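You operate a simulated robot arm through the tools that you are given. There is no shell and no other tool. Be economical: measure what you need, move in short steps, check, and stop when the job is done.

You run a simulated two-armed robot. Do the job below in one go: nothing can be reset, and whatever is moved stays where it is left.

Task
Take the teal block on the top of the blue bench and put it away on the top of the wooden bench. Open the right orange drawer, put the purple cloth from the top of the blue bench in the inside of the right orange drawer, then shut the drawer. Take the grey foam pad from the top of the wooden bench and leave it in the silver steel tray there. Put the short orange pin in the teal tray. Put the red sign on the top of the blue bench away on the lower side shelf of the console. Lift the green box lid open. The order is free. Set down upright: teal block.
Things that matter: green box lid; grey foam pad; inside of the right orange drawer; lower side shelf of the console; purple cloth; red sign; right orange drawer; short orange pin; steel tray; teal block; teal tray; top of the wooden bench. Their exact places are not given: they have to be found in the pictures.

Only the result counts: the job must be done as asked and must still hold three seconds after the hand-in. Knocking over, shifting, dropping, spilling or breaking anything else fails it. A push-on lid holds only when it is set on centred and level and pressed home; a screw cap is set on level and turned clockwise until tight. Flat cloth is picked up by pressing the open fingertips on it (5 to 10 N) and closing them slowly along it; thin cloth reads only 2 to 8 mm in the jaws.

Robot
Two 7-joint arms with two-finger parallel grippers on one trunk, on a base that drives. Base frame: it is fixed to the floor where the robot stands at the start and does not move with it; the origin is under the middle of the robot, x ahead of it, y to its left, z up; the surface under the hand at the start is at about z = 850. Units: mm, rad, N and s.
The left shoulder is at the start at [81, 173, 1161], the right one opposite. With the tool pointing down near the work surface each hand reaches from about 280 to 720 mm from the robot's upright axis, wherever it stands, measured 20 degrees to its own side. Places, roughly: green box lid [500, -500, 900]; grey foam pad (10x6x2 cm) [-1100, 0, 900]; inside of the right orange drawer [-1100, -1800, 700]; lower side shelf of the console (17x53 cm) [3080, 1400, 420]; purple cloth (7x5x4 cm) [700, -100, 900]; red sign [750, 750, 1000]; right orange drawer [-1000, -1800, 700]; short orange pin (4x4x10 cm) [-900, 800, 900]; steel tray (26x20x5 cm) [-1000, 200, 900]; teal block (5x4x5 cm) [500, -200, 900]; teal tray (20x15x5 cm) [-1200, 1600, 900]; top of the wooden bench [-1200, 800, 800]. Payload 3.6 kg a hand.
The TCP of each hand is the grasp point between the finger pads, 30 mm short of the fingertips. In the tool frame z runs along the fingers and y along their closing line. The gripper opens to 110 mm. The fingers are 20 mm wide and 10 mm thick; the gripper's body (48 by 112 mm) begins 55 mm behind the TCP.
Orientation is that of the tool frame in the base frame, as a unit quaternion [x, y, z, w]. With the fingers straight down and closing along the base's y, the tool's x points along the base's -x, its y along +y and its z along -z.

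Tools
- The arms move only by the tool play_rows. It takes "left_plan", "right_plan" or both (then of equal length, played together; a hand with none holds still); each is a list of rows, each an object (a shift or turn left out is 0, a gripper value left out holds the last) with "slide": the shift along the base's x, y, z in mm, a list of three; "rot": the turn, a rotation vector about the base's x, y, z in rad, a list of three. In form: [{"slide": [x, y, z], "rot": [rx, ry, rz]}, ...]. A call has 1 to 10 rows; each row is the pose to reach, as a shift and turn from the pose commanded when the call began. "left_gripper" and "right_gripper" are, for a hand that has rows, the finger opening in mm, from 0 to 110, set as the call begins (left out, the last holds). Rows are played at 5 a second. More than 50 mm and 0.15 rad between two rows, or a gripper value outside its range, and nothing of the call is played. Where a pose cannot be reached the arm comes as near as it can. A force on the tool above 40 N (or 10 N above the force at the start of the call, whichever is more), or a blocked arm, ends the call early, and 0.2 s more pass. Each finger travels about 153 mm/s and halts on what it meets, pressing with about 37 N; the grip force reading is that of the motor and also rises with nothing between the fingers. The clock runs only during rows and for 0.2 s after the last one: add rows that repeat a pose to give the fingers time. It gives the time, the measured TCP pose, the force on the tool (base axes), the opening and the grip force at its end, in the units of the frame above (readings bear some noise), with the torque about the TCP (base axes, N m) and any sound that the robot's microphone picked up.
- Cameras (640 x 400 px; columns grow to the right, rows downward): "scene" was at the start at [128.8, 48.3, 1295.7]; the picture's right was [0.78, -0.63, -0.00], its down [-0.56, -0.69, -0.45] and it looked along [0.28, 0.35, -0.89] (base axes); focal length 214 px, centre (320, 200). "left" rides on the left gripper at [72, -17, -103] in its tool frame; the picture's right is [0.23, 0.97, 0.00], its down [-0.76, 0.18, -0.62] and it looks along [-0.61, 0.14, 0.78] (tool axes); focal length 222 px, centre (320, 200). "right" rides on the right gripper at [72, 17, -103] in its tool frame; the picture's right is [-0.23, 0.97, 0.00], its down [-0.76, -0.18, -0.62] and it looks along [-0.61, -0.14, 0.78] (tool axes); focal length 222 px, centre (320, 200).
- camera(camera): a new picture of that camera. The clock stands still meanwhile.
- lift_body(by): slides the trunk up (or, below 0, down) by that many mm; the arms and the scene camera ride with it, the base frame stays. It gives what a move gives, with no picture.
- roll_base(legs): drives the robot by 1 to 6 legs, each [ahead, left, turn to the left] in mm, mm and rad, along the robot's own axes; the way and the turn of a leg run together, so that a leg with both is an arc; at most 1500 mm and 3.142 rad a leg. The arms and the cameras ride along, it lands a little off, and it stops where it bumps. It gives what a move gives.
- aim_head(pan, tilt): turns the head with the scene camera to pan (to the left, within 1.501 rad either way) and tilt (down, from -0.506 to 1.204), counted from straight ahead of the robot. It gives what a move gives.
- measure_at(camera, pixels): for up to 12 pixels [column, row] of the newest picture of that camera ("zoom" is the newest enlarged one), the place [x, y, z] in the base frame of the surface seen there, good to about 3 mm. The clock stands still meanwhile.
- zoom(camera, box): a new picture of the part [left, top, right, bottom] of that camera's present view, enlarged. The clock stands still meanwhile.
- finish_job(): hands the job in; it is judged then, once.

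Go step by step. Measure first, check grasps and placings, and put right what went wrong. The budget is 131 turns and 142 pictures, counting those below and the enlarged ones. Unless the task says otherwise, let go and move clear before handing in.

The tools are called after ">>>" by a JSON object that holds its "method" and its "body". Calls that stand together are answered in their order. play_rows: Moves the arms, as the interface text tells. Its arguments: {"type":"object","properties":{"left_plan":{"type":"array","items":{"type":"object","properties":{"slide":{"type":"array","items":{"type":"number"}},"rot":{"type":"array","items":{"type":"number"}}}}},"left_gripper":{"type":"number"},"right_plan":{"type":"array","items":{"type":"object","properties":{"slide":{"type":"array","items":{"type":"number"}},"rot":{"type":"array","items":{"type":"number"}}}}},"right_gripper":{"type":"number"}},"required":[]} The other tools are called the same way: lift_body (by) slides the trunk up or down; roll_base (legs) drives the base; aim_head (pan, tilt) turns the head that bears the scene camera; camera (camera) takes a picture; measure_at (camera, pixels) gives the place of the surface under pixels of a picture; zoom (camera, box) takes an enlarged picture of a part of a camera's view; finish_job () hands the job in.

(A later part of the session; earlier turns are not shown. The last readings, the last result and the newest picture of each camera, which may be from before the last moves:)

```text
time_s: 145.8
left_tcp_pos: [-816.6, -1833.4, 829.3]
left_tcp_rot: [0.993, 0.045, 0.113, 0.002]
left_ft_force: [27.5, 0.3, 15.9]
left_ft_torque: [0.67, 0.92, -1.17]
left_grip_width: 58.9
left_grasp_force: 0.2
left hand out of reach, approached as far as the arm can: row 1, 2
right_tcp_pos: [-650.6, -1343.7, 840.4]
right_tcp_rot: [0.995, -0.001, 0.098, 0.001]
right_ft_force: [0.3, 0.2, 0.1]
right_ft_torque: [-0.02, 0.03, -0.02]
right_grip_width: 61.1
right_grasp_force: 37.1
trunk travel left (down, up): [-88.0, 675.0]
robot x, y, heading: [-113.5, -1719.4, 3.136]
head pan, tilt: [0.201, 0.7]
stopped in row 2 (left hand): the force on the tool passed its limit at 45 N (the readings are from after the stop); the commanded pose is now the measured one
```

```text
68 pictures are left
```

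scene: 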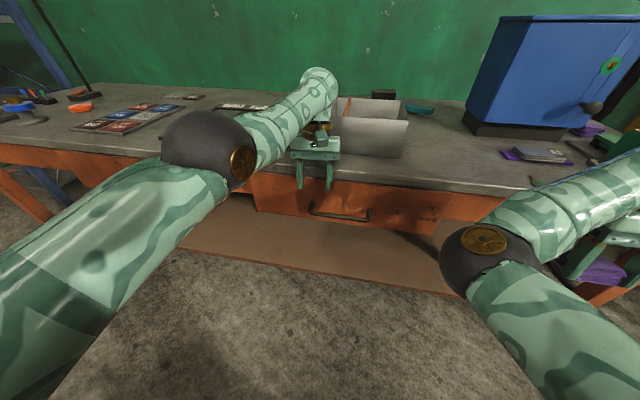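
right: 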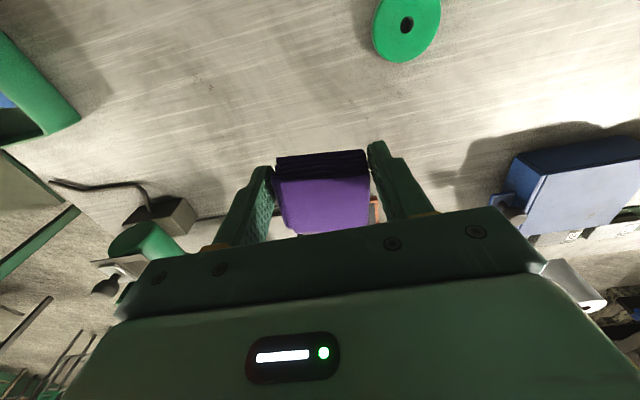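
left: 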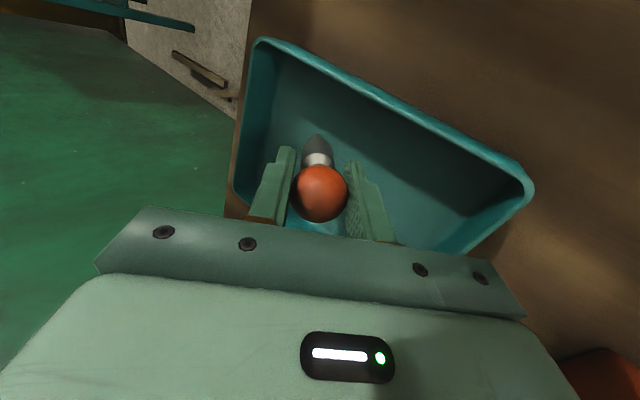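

The left hand ran against the table edge while the trunk came down. Roll back 130 to free it, then check.

>>> {"method": "roll_base", "body": {"legs": [[-140, 0, 0]]}}

>>> {"method": "lift_body", "body": {"by": -20}}

>>> {"method": "camera", "body": {"camera": "scene"}}

```text
time_s: 147.1
left_tcp_pos: [-678.9, -1834.5, 823.9]
left_tcp_rot: [0.992, 0.046, 0.114, 0.003]
left_ft_force: [-0.1, -0.2, 0.9]
left_ft_torque: [0.0, 0.02, 0.0]
left_grip_width: 59.7
left_grasp_force: 0.1
right_tcp_pos: [-513.9, -1342.0, 836.9]
right_tcp_rot: [0.995, -0.003, 0.1, 0.001]
right_ft_force: [0.8, -0.8, -0.6]
right_ft_torque: [0.01, -0.01, -0.01]
right_grip_width: 61.1
right_grasp_force: 36.9
trunk travel left (down, up): [-88.0, 675.0]
robot x, y, heading: [26.4, -1723.1, 3.131]
head pan, tilt: [0.201, 0.7]
```

```text
time_s: 147.8
left_tcp_pos: [-685.4, -1834.8, 792.0]
left_tcp_rot: [0.991, 0.047, 0.128, 0.005]
left_ft_force: [0.3, 0.3, -0.5]
left_ft_torque: [0.01, 0.02, -0.01]
left_grip_width: 59.7
left_grasp_force: 0.2
right_tcp_pos: [-517.6, -1342.9, 812.1]
right_tcp_rot: [0.994, -0.002, 0.109, 0.001]
right_ft_force: [-0.5, -0.2, -0.7]
right_ft_torque: [-0.04, 0.06, 0.05]
right_grip_width: 61.1
right_grasp_force: 37.7
trunk travel left (down, up): [-68.0, 695.0]
robot x, y, heading: [23.4, -1726.0, 3.134]
head pan, tilt: [0.201, 0.7]
```

```text
67 pictures are left
```

scene: 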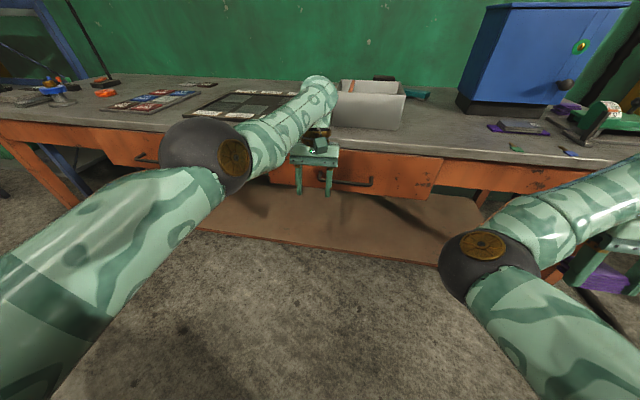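

The trunk leans as it lowers, fine. Now turn the left hand to point forward (−x) with its closing line vertical, in free space.

>>> {"method": "play_rows", "body": {"left_plan": [{"slide": [5, 0, 0], "rot": [0.067, 0.087, 0.087]}, {"slide": [10, 0, 0], "rot": [0.134, 0.174, 0.174]}, {"slide": [15, 0, 0], "rot": [0.2, 0.26, 0.26]}, {"slide": [20, 0, 0], "rot": [0.267, 0.347, 0.347]}, {"slide": [25, 0, 0], "rot": [0.334, 0.434, 0.434]}, {"slide": [30, 0, 0], "rot": [0.4, 0.52, 0.52]}, {"slide": [35, 0, 0], "rot": [0.467, 0.607, 0.607]}, {"slide": [40, 0, 0], "rot": [0.534, 0.694, 0.694]}, {"slide": [40, 0, 0], "rot": [0.6, 0.78, 0.78]}, {"slide": [40, 0, 0], "rot": [0.667, 0.867, 0.867]}], "left_gripper": 60}}

>>> {"method": "camera", "body": {"camera": "scene"}}

```text
time_s: 149.3
left_tcp_pos: [-804.3, -1807.9, 796.3]
left_tcp_rot: [0.925, 0.269, -0.126, -0.235]
left_ft_force: [31.1, -5.9, 9.5]
left_ft_torque: [0.27, 0.14, -0.86]
left_grip_width: 52.8
left_grasp_force: 0.0
left hand out of reach, approached as far as the arm can: row 1, 2, 3, 4, 5, 6, 7
right_tcp_pos: [-515.4, -1344.0, 812.4]
right_tcp_rot: [0.994, 0.0, 0.107, 0.0]
right_ft_force: [-0.2, 0.3, 0.1]
right_ft_torque: [0.0, -0.01, 0.0]
right_grip_width: 61.1
right_grasp_force: 37.3
trunk travel left (down, up): [-68.0, 695.0]
robot x, y, heading: [32.2, -1724.7, 3.133]
head pan, tilt: [0.201, 0.7]
stopped in row 7 (left hand): the force on the tool passed its limit at 50 N (the readings are from after the stop); the commanded pose is now the measured one
```

```text
66 pictures are left
```

scene: 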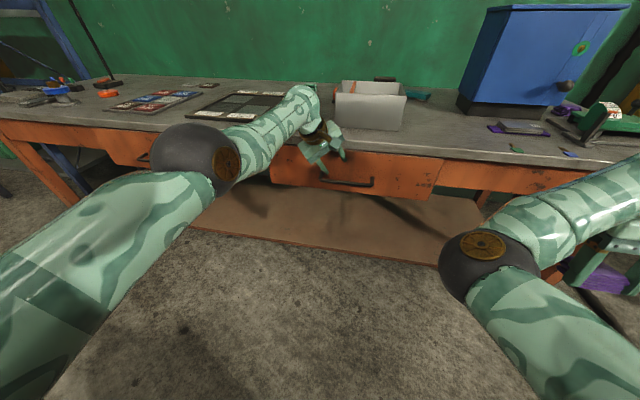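

The left arm is stuck in an extended elbow-up branch. Back off a little and try freeing it by sweeping the hand outward to the left.

>>> {"method": "roll_base", "body": {"legs": [[-60, 0, 0]]}}

>>> {"method": "play_rows", "body": {"left_plan": [{"slide": [15, -40, 10]}, {"slide": [30, -80, 20]}, {"slide": [50, -120, 30]}, {"slide": [70, -160, 40]}, {"slide": [90, -200, 50]}, {"slide": [115, -240, 60]}, {"slide": [140, -280, 60]}, {"slide": [170, -310, 60]}, {"slide": [200, -340, 60]}, {"slide": [240, -360, 60]}]}}

>>> {"method": "aim_head", "body": {"pan": 0.5, "tilt": 0.5}}

>>> {"method": "camera", "body": {"camera": "scene"}}

```text
time_s: 150.3
left_tcp_pos: [-747.3, -1808.7, 793.9]
left_tcp_rot: [0.925, 0.272, -0.125, -0.235]
left_ft_force: [0.8, 0.2, 0.8]
left_ft_torque: [-0.01, 0.02, 0.03]
left_grip_width: 59.7
left_grasp_force: 0.1
right_tcp_pos: [-456.5, -1345.0, 810.1]
right_tcp_rot: [0.994, -0.001, 0.11, 0.001]
right_ft_force: [-0.2, 0.3, 0.4]
right_ft_torque: [-0.02, 0.04, 0.01]
right_grip_width: 61.0
right_grasp_force: 36.7
trunk travel left (down, up): [-68.0, 695.0]
robot x, y, heading: [87.7, -1724.0, 3.131]
head pan, tilt: [0.201, 0.7]
```

```text
time_s: 152.5
left_tcp_pos: [-622.1, -2260.5, 875.4]
left_tcp_rot: [0.924, 0.272, -0.124, -0.238]
left_ft_force: [-0.2, -2.0, -0.5]
left_ft_torque: [0.09, 0.06, -0.01]
left_grip_width: 59.6
left_grasp_force: 0.0
left hand out of reach, approached as far as the arm can: row 1, 2, 3, 4, 5, 6, 7, 8, 9, 10
right_tcp_pos: [-456.3, -1348.9, 812.1]
right_tcp_rot: [0.994, 0.0, 0.108, -0.002]
right_ft_force: [-0.4, -0.1, -0.1]
right_ft_torque: [0.08, 0.07, 0.04]
right_grip_width: 61.3
right_grasp_force: 37.3
trunk travel left (down, up): [-68.0, 695.0]
robot x, y, heading: [87.3, -1723.3, 3.135]
head pan, tilt: [0.201, 0.7]
```

```text
time_s: 153.3
left_tcp_pos: [-623.7, -2255.2, 875.0]
left_tcp_rot: [0.925, 0.272, -0.124, -0.236]
left_ft_force: [-0.2, -0.5, -0.3]
left_ft_torque: [0.04, 0.0, 0.0]
left_grip_width: 60.1
left_grasp_force: 0.0
right_tcp_pos: [-457.5, -1345.7, 810.4]
right_tcp_rot: [0.994, -0.002, 0.11, 0.002]
right_ft_force: [-0.5, 0.0, -0.3]
right_ft_torque: [-0.01, 0.0, 0.0]
right_grip_width: 61.2
right_grasp_force: 37.2
trunk travel left (down, up): [-68.0, 695.0]
robot x, y, heading: [91.7, -1724.4, 3.132]
head pan, tilt: [0.499, 0.499]
```

```text
65 pictures are left
```

scene: 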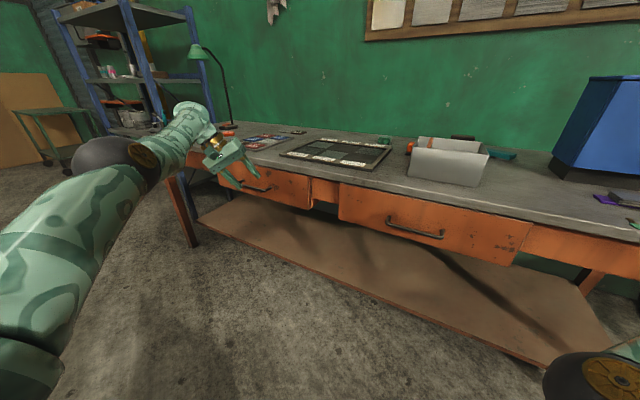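

>>> {"method": "measure_at", "body": {"camera": "scene", "pixels": [[100, 155], [145, 153], [110, 200], [60, 250], [20, 350], [165, 140], [185, 115], [205, 130], [225, 160]]}}

```text
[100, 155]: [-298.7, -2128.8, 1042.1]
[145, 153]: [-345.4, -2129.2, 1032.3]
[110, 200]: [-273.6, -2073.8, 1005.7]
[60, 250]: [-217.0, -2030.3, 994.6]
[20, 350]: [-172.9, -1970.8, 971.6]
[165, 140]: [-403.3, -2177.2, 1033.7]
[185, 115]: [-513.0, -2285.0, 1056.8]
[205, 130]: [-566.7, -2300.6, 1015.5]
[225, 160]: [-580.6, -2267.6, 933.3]
```

The arm is nearly straight (elbow (−320,−2140), wrist (−550,−2310)). Raise the trunk back up, then try to reorient and fold.

>>> {"method": "lift_body", "body": {"by": 210}}

```text
time_s: 155.5
left_tcp_pos: [-534.0, -2257.0, 1234.5]
left_tcp_rot: [0.899, 0.239, -0.245, -0.271]
left_ft_force: [0.4, -1.0, -0.3]
left_ft_torque: [-0.03, -0.01, -0.01]
left_grip_width: 59.9
left_grasp_force: 0.0
right_tcp_pos: [-457.3, -1344.7, 1020.0]
right_tcp_rot: [0.994, -0.001, 0.111, 0.0]
right_ft_force: [-1.0, 0.2, 0.1]
right_ft_torque: [0.03, -0.03, 0.0]
right_grip_width: 61.0
right_grasp_force: 36.5
trunk travel left (down, up): [-278.0, 485.0]
robot x, y, heading: [89.7, -1724.3, 3.132]
head pan, tilt: [0.499, 0.499]
```

Now fold: bring the left hand in toward a start-like pose while turning it straight down.

>>> {"method": "play_rows", "body": {"left_plan": [{"slide": [19, 37, -15], "rot": [-0.062, -0.056, -0.055]}, {"slide": [38, 74, -30], "rot": [-0.125, -0.113, -0.11]}, {"slide": [58, 111, -45], "rot": [-0.187, -0.169, -0.165]}, {"slide": [77, 148, -60], "rot": [-0.25, -0.225, -0.22]}, {"slide": [97, 185, -75], "rot": [-0.312, -0.282, -0.275]}, {"slide": [116, 222, -90], "rot": [-0.374, -0.338, -0.33]}, {"slide": [135, 259, -105], "rot": [-0.437, -0.394, -0.385]}, {"slide": [155, 296, -120], "rot": [-0.5, -0.45, -0.44]}, {"slide": [174, 333, -134], "rot": [-0.561, -0.507, -0.495]}, {"slide": [174, 333, -134], "rot": [-0.561, -0.507, -0.495]}]}}

>>> {"method": "camera", "body": {"camera": "scene"}}

```text
time_s: 157.7
left_tcp_pos: [-558.7, -1864.5, 1152.0]
left_tcp_rot: [1.0, -0.001, 0.0, -0.002]
left_ft_force: [-0.2, -0.1, -0.2]
left_ft_torque: [0.06, -0.03, 0.0]
left_grip_width: 60.1
left_grasp_force: 0.0
left hand out of reach, approached as far as the arm can: row 1, 2, 3, 4, 5, 6, 7, 8, 9, 10
right_tcp_pos: [-457.8, -1346.8, 1020.2]
right_tcp_rot: [0.994, 0.0, 0.11, -0.001]
right_ft_force: [0.1, -0.5, -0.6]
right_ft_torque: [0.04, -0.04, -0.01]
right_grip_width: 61.2
right_grasp_force: 36.8
trunk travel left (down, up): [-278.0, 485.0]
robot x, y, heading: [91.6, -1724.3, 3.134]
head pan, tilt: [0.499, 0.499]
```

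```text
64 pictures are left
```

scene: 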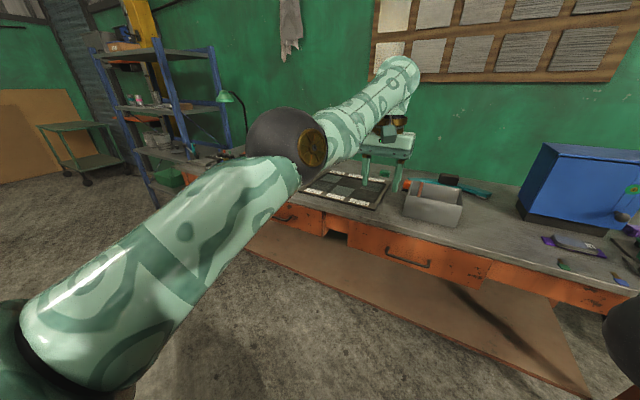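

Orientation is right again but the elbow is nearly straight. Sweep the hand inward across to the right, which should make the elbow bend.

>>> {"method": "play_rows", "body": {"left_plan": [{"slide": [0, 40, -5]}, {"slide": [0, 80, -10]}, {"slide": [0, 120, -15]}, {"slide": [0, 160, -20]}, {"slide": [0, 200, -25]}, {"slide": [0, 240, -30]}, {"slide": [0, 280, -35]}, {"slide": [0, 310, -40]}, {"slide": [0, 310, -40]}]}}

>>> {"method": "camera", "body": {"camera": "scene"}}

```text
time_s: 159.7
left_tcp_pos: [-496.1, -1680.4, 1128.2]
left_tcp_rot: [1.0, 0.002, -0.004, -0.003]
left_ft_force: [-0.6, -0.4, 0.0]
left_ft_torque: [0.0, -0.01, -0.01]
left_grip_width: 59.8
left_grasp_force: 0.0
left hand out of reach, approached as far as the arm can: row 1, 2, 3, 4, 5, 6, 7, 8, 9
right_tcp_pos: [-456.5, -1344.3, 1020.6]
right_tcp_rot: [0.994, -0.002, 0.111, 0.001]
right_ft_force: [0.3, -0.2, -1.2]
right_ft_torque: [0.0, 0.0, 0.03]
right_grip_width: 61.3
right_grasp_force: 36.9
trunk travel left (down, up): [-278.0, 485.0]
robot x, y, heading: [90.5, -1720.7, 3.13]
head pan, tilt: [0.499, 0.499]
```

```text
63 pictures are left
```

scene: 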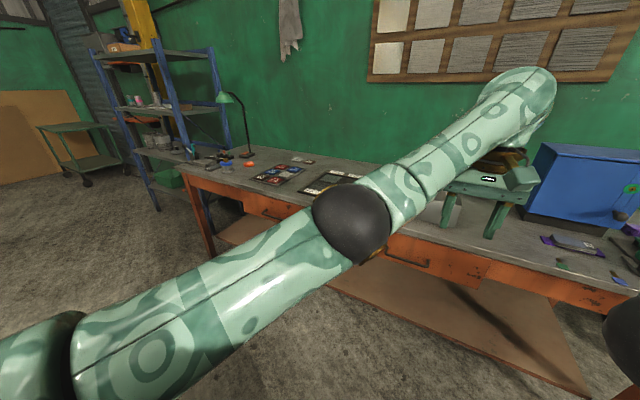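

It is beginning to fold (x −496). Continue pulling in and down.

>>> {"method": "play_rows", "body": {"left_plan": [{"slide": [10, 10, -40]}, {"slide": [20, 20, -80]}, {"slide": [30, 20, -110]}, {"slide": [30, 20, -110]}, {"slide": [30, -10, -110]}, {"slide": [30, -50, -110]}, {"slide": [30, -90, -100]}, {"slide": [30, -130, -90]}, {"slide": [30, -170, -80]}, {"slide": [30, -200, -60]}]}}

>>> {"method": "camera", "body": {"camera": "scene"}}

```text
time_s: 161.9
left_tcp_pos: [-472.2, -1882.6, 1062.9]
left_tcp_rot: [1.0, -0.003, 0.0, -0.001]
left_ft_force: [-1.1, 0.4, 0.1]
left_ft_torque: [-0.04, 0.01, 0.01]
left_grip_width: 59.8
left_grasp_force: 0.0
right_tcp_pos: [-456.7, -1344.5, 1019.9]
right_tcp_rot: [0.994, -0.002, 0.109, 0.001]
right_ft_force: [0.7, -0.8, -0.2]
right_ft_torque: [0.0, -0.02, 0.04]
right_grip_width: 61.3
right_grasp_force: 37.4
trunk travel left (down, up): [-278.0, 485.0]
robot x, y, heading: [87.8, -1722.8, 3.128]
head pan, tilt: [0.499, 0.499]
```

```text
62 pictures are left
```

scene: 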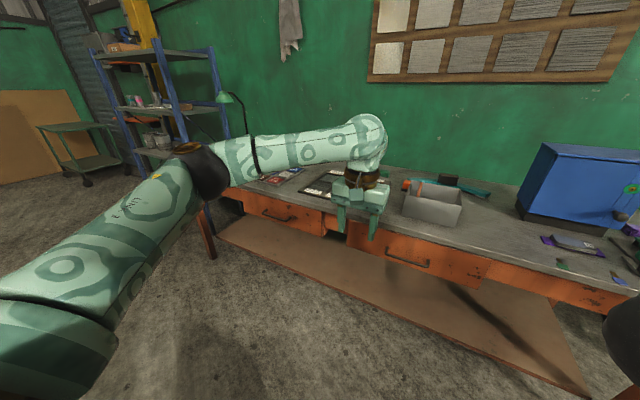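

The left arm is back in its normal elbow-out posture. Now turn the hand to horizontal with vertical closing line while lowering, in free space.

>>> {"method": "play_rows", "body": {"left_plan": [{"slide": [0, 10, -30], "rot": [0.08, 0.08, 0.08]}, {"slide": [0, 20, -60], "rot": [0.16, 0.16, 0.16]}, {"slide": [0, 30, -90], "rot": [0.24, 0.24, 0.24]}, {"slide": [-5, 40, -120], "rot": [0.32, 0.32, 0.32]}, {"slide": [-10, 50, -150], "rot": [0.4, 0.4, 0.4]}, {"slide": [-20, 60, -180], "rot": [0.48, 0.48, 0.48]}, {"slide": [-30, 70, -205], "rot": [0.56, 0.56, 0.56]}, {"slide": [-40, 80, -230], "rot": [0.64, 0.64, 0.64]}, {"slide": [-50, 90, -250], "rot": [0.72, 0.72, 0.72]}, {"slide": [-60, 90, -270], "rot": [0.8, 0.8, 0.8]}]}}

>>> {"method": "camera", "body": {"camera": "scene"}}

```text
time_s: 164.1
left_tcp_pos: [-531.6, -1791.7, 792.3]
left_tcp_rot: [0.769, 0.369, -0.37, -0.369]
left_ft_force: [-0.5, 0.0, 0.1]
left_ft_torque: [0.02, 0.02, -0.02]
left_grip_width: 60.2
left_grasp_force: 0.0
right_tcp_pos: [-457.3, -1343.6, 1020.2]
right_tcp_rot: [0.994, -0.002, 0.111, 0.001]
right_ft_force: [0.0, -0.3, 0.1]
right_ft_torque: [-0.03, -0.02, 0.01]
right_grip_width: 60.8
right_grasp_force: 36.4
trunk travel left (down, up): [-278.0, 485.0]
robot x, y, heading: [87.2, -1726.6, 3.136]
head pan, tilt: [0.499, 0.499]
```

```text
61 pictures are left
```

scene: 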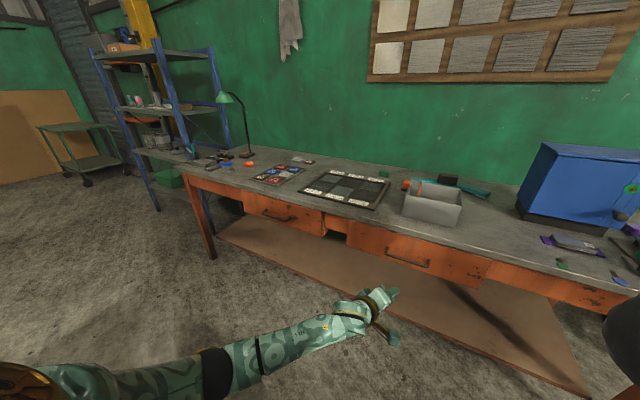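

No reach trouble. Finish the turn and come to handle height (731).

>>> {"method": "play_rows", "body": {"left_plan": [{"slide": [-15, 5, -12], "rot": [0.08, 0.08, 0.08]}, {"slide": [-30, 10, -24], "rot": [0.16, 0.16, 0.16]}, {"slide": [-45, 15, -36], "rot": [0.24, 0.24, 0.24]}, {"slide": [-60, 20, -48], "rot": [0.32, 0.32, 0.32]}, {"slide": [-75, 27, -58], "rot": [0.409, 0.409, 0.409]}, {"slide": [-75, 27, -58], "rot": [0.409, 0.409, 0.409]}]}}

>>> {"method": "camera", "body": {"camera": "left"}}

>>> {"method": "aim_head", "body": {"pan": 0.1, "tilt": 0.6}}

>>> {"method": "camera", "body": {"camera": "scene"}}

```text
refused: row 5 steps farther than a row can; nothing moved
```

```text
60 pictures are left
```

left: 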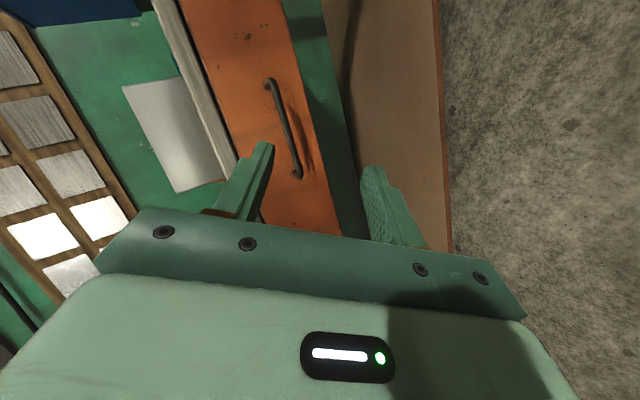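

```text
time_s: 165.0
left_tcp_pos: [-531.0, -1792.6, 793.3]
left_tcp_rot: [0.769, 0.369, -0.369, -0.369]
left_ft_force: [0.7, 0.3, 0.5]
left_ft_torque: [-0.02, 0.01, -0.02]
left_grip_width: 59.9
left_grasp_force: 0.1
right_tcp_pos: [-457.7, -1344.2, 1019.0]
right_tcp_rot: [0.994, 0.0, 0.11, 0.001]
right_ft_force: [0.2, 0.1, 0.1]
right_ft_torque: [0.02, -0.02, -0.01]
right_grip_width: 61.0
right_grasp_force: 37.0
trunk travel left (down, up): [-278.0, 485.0]
robot x, y, heading: [85.8, -1721.7, 3.133]
head pan, tilt: [0.099, 0.6]
```

```text
59 pictures are left
```

scene: 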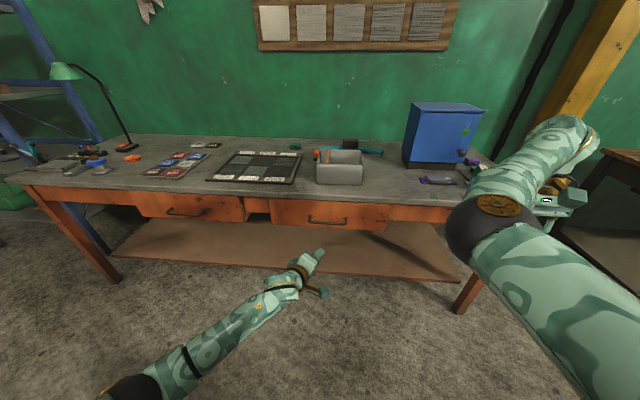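

>>> {"method": "measure_at", "body": {"camera": "left", "pixels": [[281, 110], [289, 135], [294, 155], [268, 83], [299, 176], [300, 140], [265, 110]]}}

>>> {"method": "play_rows", "body": {"left_plan": [{"slide": [-15, 5, -12], "rot": [0.07, 0.07, 0.07]}, {"slide": [-30, 10, -24], "rot": [0.14, 0.14, 0.14]}, {"slide": [-45, 15, -36], "rot": [0.21, 0.21, 0.21]}, {"slide": [-60, 20, -48], "rot": [0.28, 0.28, 0.28]}, {"slide": [-75, 27, -58], "rot": [0.35, 0.35, 0.35]}, {"slide": [-75, 27, -61], "rot": [0.409, 0.409, 0.409]}]}}

>>> {"method": "camera", "body": {"camera": "left"}}

```text
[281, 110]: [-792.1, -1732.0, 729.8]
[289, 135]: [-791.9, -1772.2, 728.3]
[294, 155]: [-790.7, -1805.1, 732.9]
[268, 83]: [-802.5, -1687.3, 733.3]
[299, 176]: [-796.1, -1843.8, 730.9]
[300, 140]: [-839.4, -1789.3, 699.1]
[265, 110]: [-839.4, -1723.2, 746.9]
```

```text
time_s: 166.4
left_tcp_pos: [-585.5, -1788.8, 746.4]
left_tcp_rot: [0.514, 0.495, -0.497, -0.494]
left_ft_force: [0.6, -0.3, -0.1]
left_ft_torque: [0.0, -0.01, 0.07]
left_grip_width: 60.0
left_grasp_force: 0.0
left hand out of reach, approached as far as the arm can: row 4, 5, 6
right_tcp_pos: [-457.1, -1342.4, 1019.2]
right_tcp_rot: [0.994, 0.0, 0.111, 0.0]
right_ft_force: [0.5, -0.3, -0.1]
right_ft_torque: [-0.04, 0.0, -0.03]
right_grip_width: 61.1
right_grasp_force: 37.3
trunk travel left (down, up): [-278.0, 485.0]
robot x, y, heading: [88.8, -1723.9, 3.131]
head pan, tilt: [0.099, 0.6]
```

```text
58 pictures are left
```

left: 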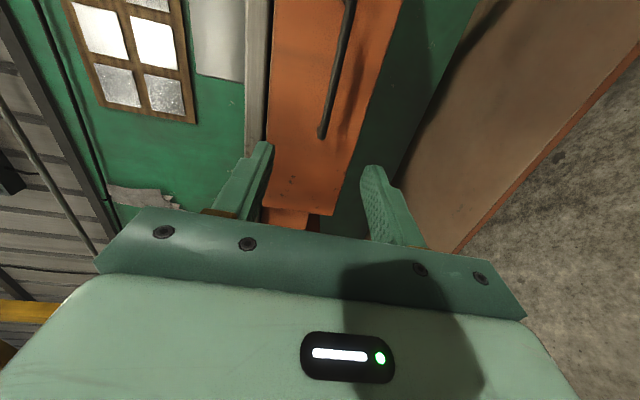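

Bar at x≈−796, z≈730, 36 mm clear of the front. Adjust height with a slight retraction, then approach with the base.

>>> {"method": "play_rows", "body": {"left_plan": [{"slide": [15, 0, -8]}, {"slide": [35, 5, -16]}, {"slide": [35, 5, -16]}]}}

>>> {"method": "roll_base", "body": {"legs": [[170, 0, 0.008]]}}

>>> {"method": "camera", "body": {"camera": "left"}}

```text
time_s: 167.4
left_tcp_pos: [-570.1, -1811.9, 746.9]
left_tcp_rot: [-0.492, -0.489, 0.523, 0.496]
left_ft_force: [0.7, -0.1, -0.5]
left_ft_torque: [0.01, -0.01, -0.03]
left_grip_width: 60.0
left_grasp_force: 0.0
right_tcp_pos: [-458.2, -1344.5, 1020.7]
right_tcp_rot: [0.994, -0.001, 0.11, 0.001]
right_ft_force: [0.1, 0.2, 0.1]
right_ft_torque: [-0.01, -0.03, 0.02]
right_grip_width: 61.2
right_grasp_force: 37.1
trunk travel left (down, up): [-278.0, 485.0]
robot x, y, heading: [88.4, -1721.2, 3.132]
head pan, tilt: [0.099, 0.6]
stopped in row 3 (left hand): the arm was blocked; the commanded pose is now the measured one
```

```text
time_s: 168.8
left_tcp_pos: [-740.3, -1812.5, 744.5]
left_tcp_rot: [-0.492, -0.49, 0.523, 0.494]
left_ft_force: [-0.5, -0.1, -0.9]
left_ft_torque: [-0.01, 0.01, 0.02]
left_grip_width: 60.0
left_grasp_force: 0.0
right_tcp_pos: [-629.6, -1344.8, 1018.9]
right_tcp_rot: [0.994, 0.001, 0.109, 0.001]
right_ft_force: [0.1, -0.1, -0.6]
right_ft_torque: [0.02, -0.02, -0.01]
right_grip_width: 61.2
right_grasp_force: 37.3
trunk travel left (down, up): [-278.0, 485.0]
robot x, y, heading: [-84.2, -1722.3, 3.134]
head pan, tilt: [0.099, 0.6]
```

```text
57 pictures are left
```

left: 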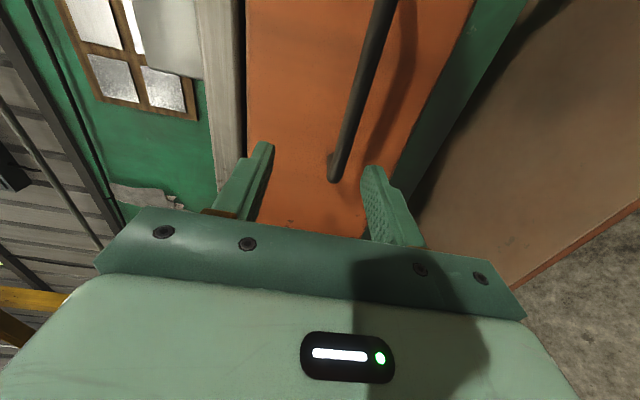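

TCP is 15 mm high and a bit left of mid-handle. Lower the trunk 14 mm, shift right 40, then ahead.

>>> {"method": "lift_body", "body": {"by": -13}}

>>> {"method": "roll_base", "body": {"legs": [[0, -40, 0]]}}

>>> {"method": "camera", "body": {"camera": "left"}}

```text
time_s: 169.5
left_tcp_pos: [-739.1, -1811.3, 733.4]
left_tcp_rot: [-0.492, -0.49, 0.523, 0.494]
left_ft_force: [0.8, 0.2, 0.5]
left_ft_torque: [0.0, -0.02, 0.0]
left_grip_width: 59.9
left_grasp_force: 0.1
right_tcp_pos: [-626.7, -1346.0, 1007.7]
right_tcp_rot: [0.994, 0.001, 0.11, 0.001]
right_ft_force: [-0.8, -0.2, -0.4]
right_ft_torque: [-0.02, 0.02, 0.01]
right_grip_width: 61.2
right_grasp_force: 37.3
trunk travel left (down, up): [-265.0, 498.0]
robot x, y, heading: [-82.9, -1721.7, 3.137]
head pan, tilt: [0.099, 0.6]
```

```text
time_s: 170.3
left_tcp_pos: [-739.0, -1771.1, 733.5]
left_tcp_rot: [-0.492, -0.49, 0.523, 0.494]
left_ft_force: [-0.7, 0.6, 0.2]
left_ft_torque: [-0.01, 0.01, 0.03]
left_grip_width: 60.1
left_grasp_force: 0.1
right_tcp_pos: [-628.3, -1304.2, 1007.1]
right_tcp_rot: [0.994, 0.001, 0.11, 0.002]
right_ft_force: [0.0, 0.9, -0.7]
right_ft_torque: [-0.04, 0.0, 0.01]
right_grip_width: 60.8
right_grasp_force: 37.1
trunk travel left (down, up): [-265.0, 498.0]
robot x, y, heading: [-82.3, -1682.9, 3.131]
head pan, tilt: [0.099, 0.6]
```

```text
56 pictures are left
```

left: 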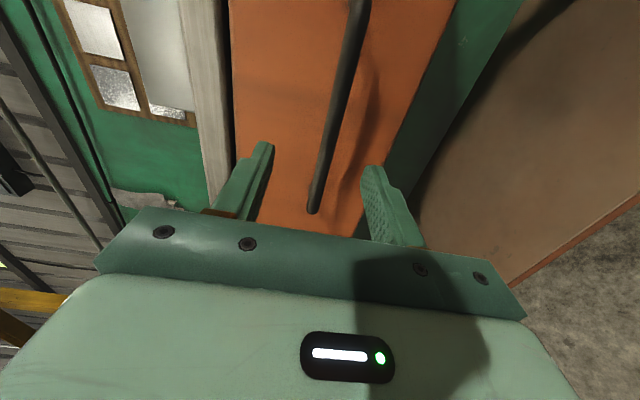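

Bar sits between the fingers. Roll ahead 44 and close.

>>> {"method": "roll_base", "body": {"legs": [[44, 0, 0]]}}

>>> {"method": "play_rows", "body": {"left_plan": [{"slide": [0, 0, 0]}, {"slide": [0, 0, 0]}, {"slide": [0, 0, 0]}, {"slide": [0, 0, 0]}], "left_gripper": 3}}

>>> {"method": "camera", "body": {"camera": "left"}}

```text
time_s: 171.2
left_tcp_pos: [-784.5, -1771.6, 731.3]
left_tcp_rot: [-0.493, -0.491, 0.523, 0.493]
left_ft_force: [-0.9, 0.1, -0.7]
left_ft_torque: [0.0, -0.01, -0.01]
left_grip_width: 60.0
left_grasp_force: 0.1
right_tcp_pos: [-674.1, -1304.7, 1006.8]
right_tcp_rot: [0.994, -0.001, 0.111, 0.002]
right_ft_force: [-0.6, -0.9, -0.8]
right_ft_torque: [-0.01, -0.06, 0.01]
right_grip_width: 61.0
right_grasp_force: 37.2
trunk travel left (down, up): [-265.0, 498.0]
robot x, y, heading: [-124.1, -1681.1, 3.139]
head pan, tilt: [0.099, 0.6]
```

```text
time_s: 172.2
left_tcp_pos: [-784.1, -1771.9, 728.2]
left_tcp_rot: [-0.495, -0.492, 0.52, 0.493]
left_ft_force: [2.2, 2.2, -24.2]
left_ft_torque: [0.92, -0.29, -0.11]
left_grip_width: 11.9
left_grasp_force: 45.4
right_tcp_pos: [-674.1, -1304.8, 1004.6]
right_tcp_rot: [0.994, 0.0, 0.111, 0.001]
right_ft_force: [0.3, -0.1, -1.1]
right_ft_torque: [-0.02, 0.02, 0.01]
right_grip_width: 61.3
right_grasp_force: 36.8
trunk travel left (down, up): [-265.0, 498.0]
robot x, y, heading: [-126.8, -1686.0, 3.132]
head pan, tilt: [0.099, 0.6]
```

```text
55 pictures are left
```

left: 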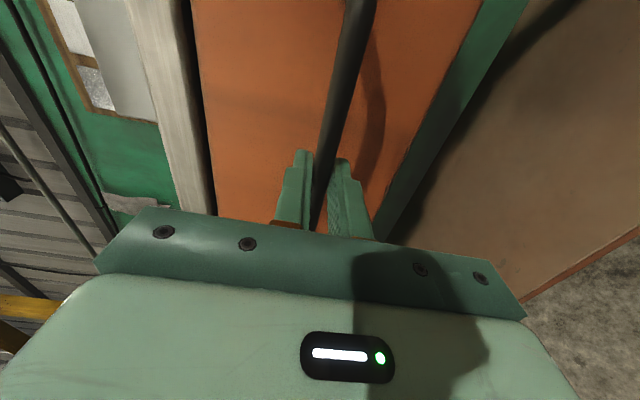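

Handle gripped (11.9 mm). Pull the drawer by rolling back.

>>> {"method": "roll_base", "body": {"legs": [[-120, 0, 0]]}}

>>> {"method": "camera", "body": {"camera": "scene"}}

```text
time_s: 173.5
left_tcp_pos: [-664.5, -1772.5, 727.8]
left_tcp_rot: [-0.494, -0.492, 0.521, 0.493]
left_ft_force: [-0.6, 7.3, -28.5]
left_ft_torque: [0.92, -0.4, 0.16]
left_grip_width: 12.1
left_grasp_force: 44.5
right_tcp_pos: [-554.6, -1304.4, 1005.1]
right_tcp_rot: [0.994, 0.0, 0.111, 0.001]
right_ft_force: [-0.3, 0.9, -0.8]
right_ft_torque: [0.0, 0.0, 0.01]
right_grip_width: 61.0
right_grasp_force: 36.6
trunk travel left (down, up): [-265.0, 498.0]
robot x, y, heading: [-6.1, -1684.3, 3.136]
head pan, tilt: [0.099, 0.6]
```

```text
54 pictures are left
```

scene: 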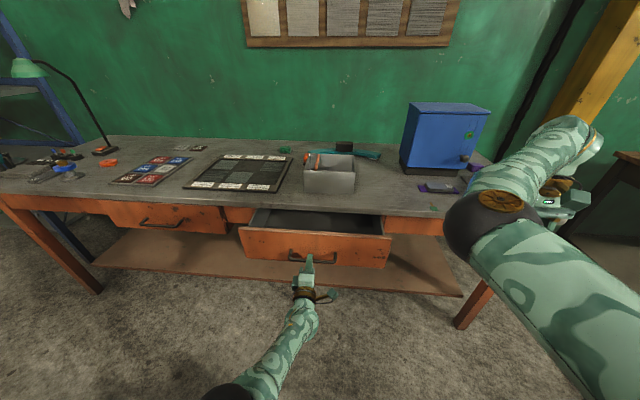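

>>> {"method": "roll_base", "body": {"legs": [[-90, 0, 0]]}}

>>> {"method": "play_rows", "body": {"left_plan": [{"slide": [0, 0, 0]}, {"slide": [0, 0, 0]}, {"slide": [0, 0, 0]}], "left_gripper": 60}}

>>> {"method": "roll_base", "body": {"legs": [[-40, 0, 0]]}}

>>> {"method": "camera", "body": {"camera": "scene"}}

```text
time_s: 174.6
left_tcp_pos: [-573.3, -1770.9, 729.0]
left_tcp_rot: [-0.495, -0.491, 0.521, 0.493]
left_ft_force: [-2.0, 6.8, -17.3]
left_ft_torque: [0.92, -0.2, 0.12]
left_grip_width: 11.9
left_grasp_force: 44.7
right_tcp_pos: [-462.3, -1304.2, 1006.1]
right_tcp_rot: [0.994, 0.001, 0.111, 0.001]
right_ft_force: [0.0, 0.0, -0.6]
right_ft_torque: [0.01, 0.05, -0.02]
right_grip_width: 61.3
right_grasp_force: 36.9
trunk travel left (down, up): [-265.0, 498.0]
robot x, y, heading: [86.5, -1683.7, 3.137]
head pan, tilt: [0.099, 0.6]
```

```text
time_s: 175.4
left_tcp_pos: [-571.4, -1772.0, 728.7]
left_tcp_rot: [-0.495, -0.491, 0.522, 0.492]
left_ft_force: [0.2, 0.6, 0.6]
left_ft_torque: [0.03, 0.02, 0.01]
left_grip_width: 60.1
left_grasp_force: 0.1
right_tcp_pos: [-462.1, -1305.7, 1006.3]
right_tcp_rot: [0.994, 0.001, 0.11, 0.0]
right_ft_force: [-0.1, 0.7, -0.7]
right_ft_torque: [0.01, 0.0, 0.0]
right_grip_width: 61.1
right_grasp_force: 36.5
trunk travel left (down, up): [-265.0, 498.0]
robot x, y, heading: [86.0, -1683.5, 3.135]
head pan, tilt: [0.099, 0.6]
```

```text
time_s: 176.3
left_tcp_pos: [-528.9, -1771.4, 731.4]
left_tcp_rot: [-0.495, -0.49, 0.521, 0.493]
left_ft_force: [0.0, 0.4, 0.9]
left_ft_torque: [0.02, -0.01, -0.02]
left_grip_width: 60.1
left_grasp_force: 0.1
right_tcp_pos: [-420.0, -1304.3, 1007.4]
right_tcp_rot: [0.994, 0.0, 0.109, 0.001]
right_ft_force: [0.3, 0.1, 0.5]
right_ft_torque: [-0.02, 0.04, -0.02]
right_grip_width: 60.9
right_grasp_force: 36.8
trunk travel left (down, up): [-265.0, 498.0]
robot x, y, heading: [124.1, -1684.2, 3.137]
head pan, tilt: [0.099, 0.6]
```

```text
53 pictures are left
```

scene: 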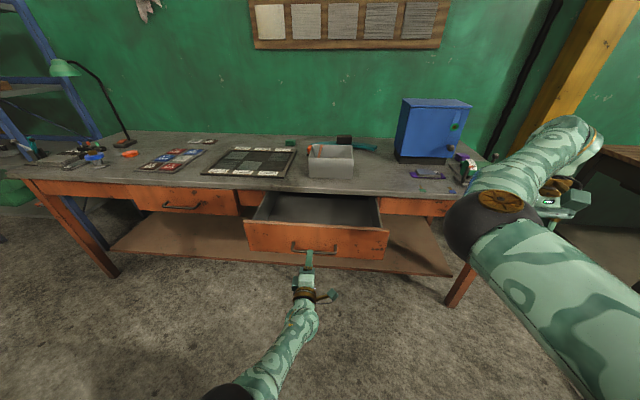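

The drawer is open and empty. Fold the left hand back up to the pointing-down pose (reverse of the earlier path).

>>> {"method": "play_rows", "body": {"left_plan": [{"slide": [5, 0, 15], "rot": [-0.07, -0.07, -0.07]}, {"slide": [10, -5, 30], "rot": [-0.14, -0.14, -0.14]}, {"slide": [15, -10, 45], "rot": [-0.21, -0.21, -0.21]}, {"slide": [20, -15, 60], "rot": [-0.28, -0.28, -0.28]}, {"slide": [25, -20, 75], "rot": [-0.35, -0.35, -0.35]}, {"slide": [30, -25, 90], "rot": [-0.42, -0.42, -0.42]}, {"slide": [35, -35, 110], "rot": [-0.5, -0.5, -0.5]}, {"slide": [40, -45, 135], "rot": [-0.58, -0.58, -0.58]}, {"slide": [45, -55, 160], "rot": [-0.66, -0.66, -0.66]}, {"slide": [50, -65, 190], "rot": [-0.74, -0.74, -0.74]}]}}

>>> {"method": "play_rows", "body": {"left_plan": [{"slide": [0, -10, 30], "rot": [-0.08, -0.08, -0.08]}, {"slide": [0, -20, 60], "rot": [-0.16, -0.16, -0.16]}, {"slide": [0, -30, 90], "rot": [-0.24, -0.24, -0.24]}, {"slide": [0, -40, 110], "rot": [-0.32, -0.32, -0.32]}, {"slide": [0, -50, 130], "rot": [-0.4, -0.4, -0.4]}, {"slide": [0, -60, 140], "rot": [-0.46, -0.46, -0.46]}], "left_gripper": 0}}

>>> {"method": "camera", "body": {"camera": "scene"}}

```text
time_s: 178.5
left_tcp_pos: [-483.1, -1837.8, 918.0]
left_tcp_rot: [0.916, 0.214, -0.246, -0.234]
left_ft_force: [0.4, 0.0, -0.6]
left_ft_torque: [0.0, 0.01, -0.02]
left_grip_width: 59.5
left_grasp_force: 0.1
right_tcp_pos: [-420.5, -1305.2, 1006.7]
right_tcp_rot: [0.994, 0.0, 0.11, 0.001]
right_ft_force: [0.2, -0.5, -1.0]
right_ft_torque: [-0.03, 0.0, -0.02]
right_grip_width: 61.0
right_grasp_force: 36.9
trunk travel left (down, up): [-265.0, 498.0]
robot x, y, heading: [126.1, -1681.8, 3.138]
head pan, tilt: [0.099, 0.6]
```

```text
time_s: 179.9
left_tcp_pos: [-503.0, -1905.0, 1055.6]
left_tcp_rot: [1.0, -0.012, -0.015, -0.018]
left_ft_force: [0.4, 0.1, -0.5]
left_ft_torque: [0.05, 0.01, -0.01]
left_grip_width: 0.0
left_grasp_force: 36.9
left hand out of reach, approached as far as the arm can: row 3, 4, 5, 6
right_tcp_pos: [-421.0, -1304.6, 1006.5]
right_tcp_rot: [0.994, 0.0, 0.109, 0.001]
right_ft_force: [0.2, 0.2, -1.0]
right_ft_torque: [-0.02, -0.02, 0.01]
right_grip_width: 61.1
right_grasp_force: 36.8
trunk travel left (down, up): [-265.0, 498.0]
robot x, y, heading: [128.0, -1683.8, 3.141]
head pan, tilt: [0.099, 0.6]
```

```text
52 pictures are left
```

scene: 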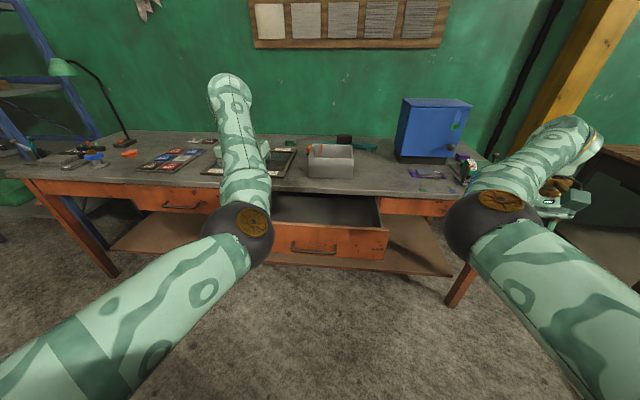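

Left is clear. Measure the drawer interior, then drive ahead so the right hand can reach it.

>>> {"method": "measure_at", "body": {"camera": "scene", "pixels": [[310, 208], [330, 215], [350, 205], [300, 223], [350, 224], [376, 226], [345, 196], [320, 190], [375, 205]]}}

>>> {"method": "roll_base", "body": {"legs": [[0, 100, 0], [290, 0, 0]]}}

>>> {"method": "play_rows", "body": {"right_plan": [{"slide": [0, -30, 0], "rot": [0, 0.1, 0]}, {"slide": [0, -70, 0], "rot": [0, 0.22, 0]}, {"slide": [0, -110, 0], "rot": [0, 0.22, 0]}, {"slide": [0, -150, 0], "rot": [0, 0.22, 0]}, {"slide": [0, -190, 0], "rot": [0, 0.22, 0]}, {"slide": [0, -190, 0], "rot": [0, 0.22, 0]}]}}

>>> {"method": "camera", "body": {"camera": "scene"}}

>>> {"method": "camera", "body": {"camera": "right"}}

```text
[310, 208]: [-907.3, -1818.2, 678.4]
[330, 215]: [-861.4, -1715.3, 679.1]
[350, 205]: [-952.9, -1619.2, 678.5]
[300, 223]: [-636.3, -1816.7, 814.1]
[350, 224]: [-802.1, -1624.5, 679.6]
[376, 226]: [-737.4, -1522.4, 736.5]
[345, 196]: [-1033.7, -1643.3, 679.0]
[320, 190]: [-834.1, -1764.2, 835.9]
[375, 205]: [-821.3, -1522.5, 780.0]
```

```text
time_s: 182.6
left_tcp_pos: [-794.3, -2003.9, 1056.5]
left_tcp_rot: [1.0, -0.01, -0.015, -0.018]
left_ft_force: [-0.9, -1.1, 0.6]
left_ft_torque: [-0.03, 0.0, -0.02]
left_grip_width: 0.1
left_grasp_force: 37.3
right_tcp_pos: [-713.3, -1404.3, 1006.4]
right_tcp_rot: [0.994, 0.001, 0.11, 0.0]
right_ft_force: [-0.2, 0.5, 0.2]
right_ft_torque: [0.02, -0.01, 0.02]
right_grip_width: 61.1
right_grasp_force: 37.1
trunk travel left (down, up): [-265.0, 498.0]
robot x, y, heading: [-163.8, -1780.7, 3.139]
head pan, tilt: [0.099, 0.6]
```

```text
time_s: 184.0
left_tcp_pos: [-794.1, -2003.2, 1057.1]
left_tcp_rot: [1.0, -0.01, -0.017, -0.018]
left_ft_force: [0.1, 0.8, -0.1]
left_ft_torque: [-0.01, 0.0, 0.03]
left_grip_width: 0.1
left_grasp_force: 36.9
right_tcp_pos: [-780.6, -1581.2, 973.3]
right_tcp_rot: [1.0, 0.001, 0.0, 0.0]
right_ft_force: [0.8, -0.4, -0.5]
right_ft_torque: [-0.02, -0.02, 0.0]
right_grip_width: 61.2
right_grasp_force: 36.5
right hand out of reach, approached as far as the arm can: row 2, 3, 4, 5, 6
trunk travel left (down, up): [-265.0, 498.0]
robot x, y, heading: [-166.1, -1783.0, 3.138]
head pan, tilt: [0.099, 0.6]
```

```text
51 pictures are left
```

scene: 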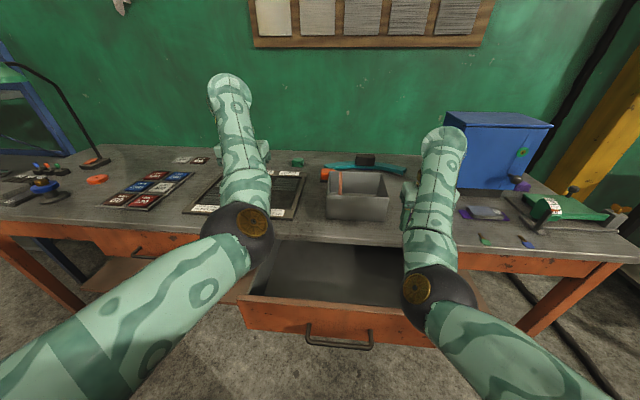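

```text
50 pictures are left
```

right: 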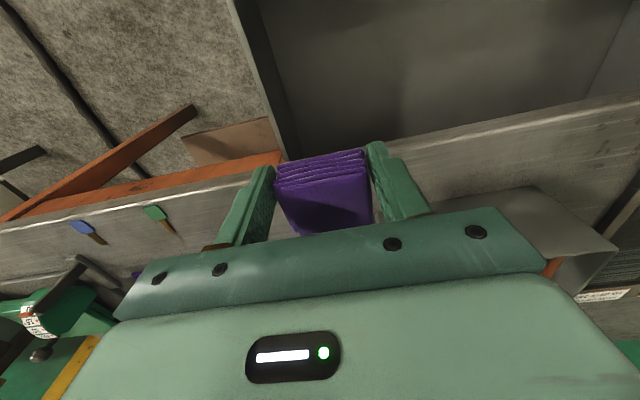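

Roll back 45 and left 60 to center the hand above the drawer opening, then lower with the arm.

>>> {"method": "roll_base", "body": {"legs": [[-42, 60, 0]]}}

>>> {"method": "play_rows", "body": {"right_plan": [{"slide": [0, 0, -30]}, {"slide": [0, 0, -60]}, {"slide": [0, 0, -90]}, {"slide": [0, 0, -120]}]}}

>>> {"method": "camera", "body": {"camera": "right"}}

```text
time_s: 185.0
left_tcp_pos: [-749.6, -2066.7, 1057.1]
left_tcp_rot: [1.0, -0.011, -0.016, -0.02]
left_ft_force: [0.7, -0.8, 0.4]
left_ft_torque: [0.02, -0.01, 0.02]
left_grip_width: 0.0
left_grasp_force: 37.6
right_tcp_pos: [-738.1, -1645.0, 973.7]
right_tcp_rot: [1.0, 0.001, 0.0, 0.0]
right_ft_force: [-0.2, -0.7, -0.1]
right_ft_torque: [0.02, -0.02, 0.0]
right_grip_width: 61.3
right_grasp_force: 37.1
trunk travel left (down, up): [-265.0, 498.0]
robot x, y, heading: [-125.2, -1843.6, 3.137]
head pan, tilt: [0.099, 0.6]
```

```text
time_s: 186.0
left_tcp_pos: [-750.7, -2064.8, 1055.9]
left_tcp_rot: [1.0, -0.009, -0.017, -0.018]
left_ft_force: [0.2, -0.1, -0.7]
left_ft_torque: [-0.06, -0.05, -0.04]
left_grip_width: 0.0
left_grasp_force: 36.6
right_tcp_pos: [-739.2, -1643.6, 851.0]
right_tcp_rot: [1.0, 0.001, 0.0, 0.0]
right_ft_force: [0.1, 0.7, -0.9]
right_ft_torque: [0.0, -0.01, -0.01]
right_grip_width: 61.2
right_grasp_force: 37.1
trunk travel left (down, up): [-265.0, 498.0]
robot x, y, heading: [-122.4, -1842.3, 3.136]
head pan, tilt: [0.099, 0.6]
```

```text
49 pictures are left
```

right: 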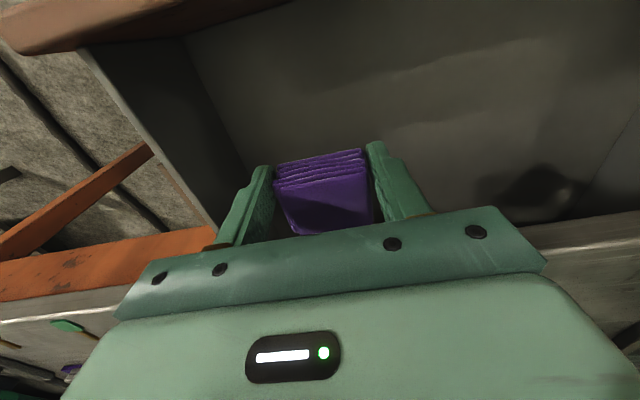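

>>> {"method": "play_rows", "body": {"right_plan": [{"slide": [0, 0, -35]}, {"slide": [0, 0, -70]}, {"slide": [0, 0, -100]}, {"slide": [0, 0, -120]}, {"slide": [0, 0, -132]}, {"slide": [0, 0, -132]}]}}

>>> {"method": "camera", "body": {"camera": "right"}}

```text
time_s: 187.4
left_tcp_pos: [-750.3, -2066.8, 1055.4]
left_tcp_rot: [1.0, -0.01, -0.017, -0.018]
left_ft_force: [0.2, -0.4, 0.1]
left_ft_torque: [0.02, -0.01, -0.01]
left_grip_width: 0.0
left_grasp_force: 37.0
right_tcp_pos: [-737.8, -1643.9, 721.3]
right_tcp_rot: [1.0, 0.002, 0.0, 0.001]
right_ft_force: [-0.2, -0.5, -0.1]
right_ft_torque: [0.0, -0.02, -0.01]
right_grip_width: 60.9
right_grasp_force: 37.0
trunk travel left (down, up): [-265.0, 498.0]
robot x, y, heading: [-119.7, -1847.7, 3.133]
head pan, tilt: [0.099, 0.6]
```

```text
48 pictures are left
```

right: 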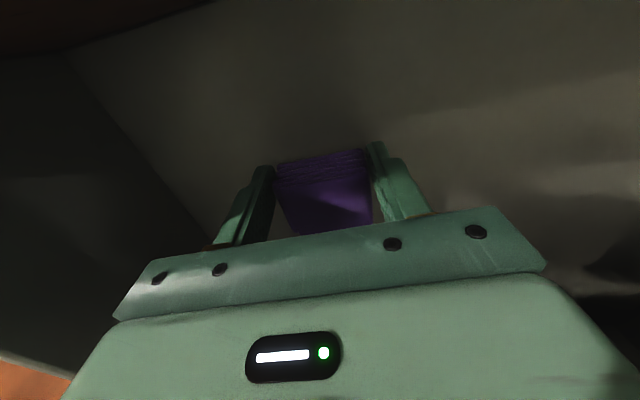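

Lower 4 mm more, release, and rise straight up.

>>> {"method": "play_rows", "body": {"right_plan": [{"slide": [0, 0, -3]}, {"slide": [0, 0, -5]}, {"slide": [0, 0, -5]}]}}

>>> {"method": "play_rows", "body": {"right_plan": [{"slide": [0, 0, 0]}, {"slide": [0, 0, 0]}, {"slide": [0, 0, 0]}], "right_gripper": 95}}

>>> {"method": "play_rows", "body": {"right_plan": [{"slide": [0, 0, 30]}, {"slide": [0, 0, 70]}, {"slide": [0, 0, 110]}, {"slide": [0, 0, 150]}, {"slide": [0, 0, 190]}, {"slide": [0, 0, 230]}, {"slide": [0, 0, 250]}]}}

>>> {"method": "camera", "body": {"camera": "right"}}

```text
time_s: 188.2
left_tcp_pos: [-750.4, -2066.2, 1055.4]
left_tcp_rot: [1.0, -0.01, -0.017, -0.019]
left_ft_force: [0.7, -0.5, 0.3]
left_ft_torque: [-0.02, 0.0, 0.02]
left_grip_width: 0.1
left_grasp_force: 37.5
right_tcp_pos: [-735.5, -1644.0, 716.6]
right_tcp_rot: [1.0, 0.001, 0.0, 0.001]
right_ft_force: [-0.4, -0.3, -0.4]
right_ft_torque: [0.0, 0.03, 0.0]
right_grip_width: 61.0
right_grasp_force: 36.9
trunk travel left (down, up): [-265.0, 498.0]
robot x, y, heading: [-120.0, -1846.0, 3.135]
head pan, tilt: [0.099, 0.6]
```

```text
time_s: 189.0
left_tcp_pos: [-750.5, -2066.5, 1055.1]
left_tcp_rot: [1.0, -0.009, -0.017, -0.018]
left_ft_force: [-0.1, -0.2, 0.8]
left_ft_torque: [0.01, 0.02, -0.01]
left_grip_width: 0.3
left_grasp_force: 36.2
right_tcp_pos: [-738.0, -1644.2, 717.1]
right_tcp_rot: [1.0, 0.001, 0.0, 0.001]
right_ft_force: [0.2, 0.0, 0.1]
right_ft_torque: [-0.02, -0.02, -0.02]
right_grip_width: 95.1
right_grasp_force: 0.2
trunk travel left (down, up): [-265.0, 498.0]
robot x, y, heading: [-121.7, -1843.4, 3.14]
head pan, tilt: [0.099, 0.6]
```

```text
time_s: 190.6
left_tcp_pos: [-750.1, -2066.6, 1056.5]
left_tcp_rot: [1.0, -0.01, -0.016, -0.018]
left_ft_force: [-0.4, 0.2, 1.0]
left_ft_torque: [-0.01, -0.01, -0.01]
left_grip_width: 0.0
left_grasp_force: 37.3
right_tcp_pos: [-735.4, -1642.6, 966.0]
right_tcp_rot: [1.0, 0.001, 0.0, 0.0]
right_ft_force: [0.4, 0.4, 0.2]
right_ft_torque: [-0.02, -0.01, -0.01]
right_grip_width: 95.1
right_grasp_force: 0.0
trunk travel left (down, up): [-265.0, 498.0]
robot x, y, heading: [-122.2, -1843.7, 3.139]
head pan, tilt: [0.099, 0.6]
```

```text
47 pictures are left
```

right: 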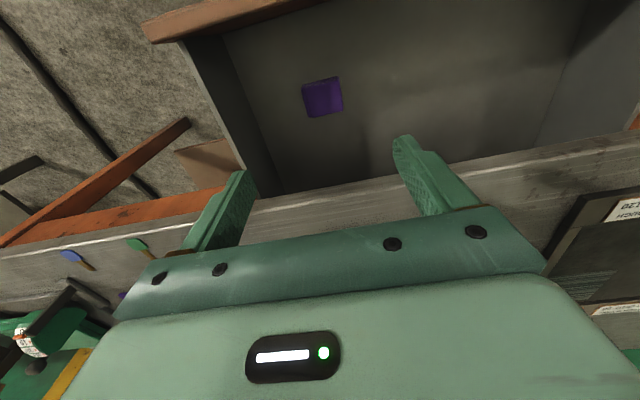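

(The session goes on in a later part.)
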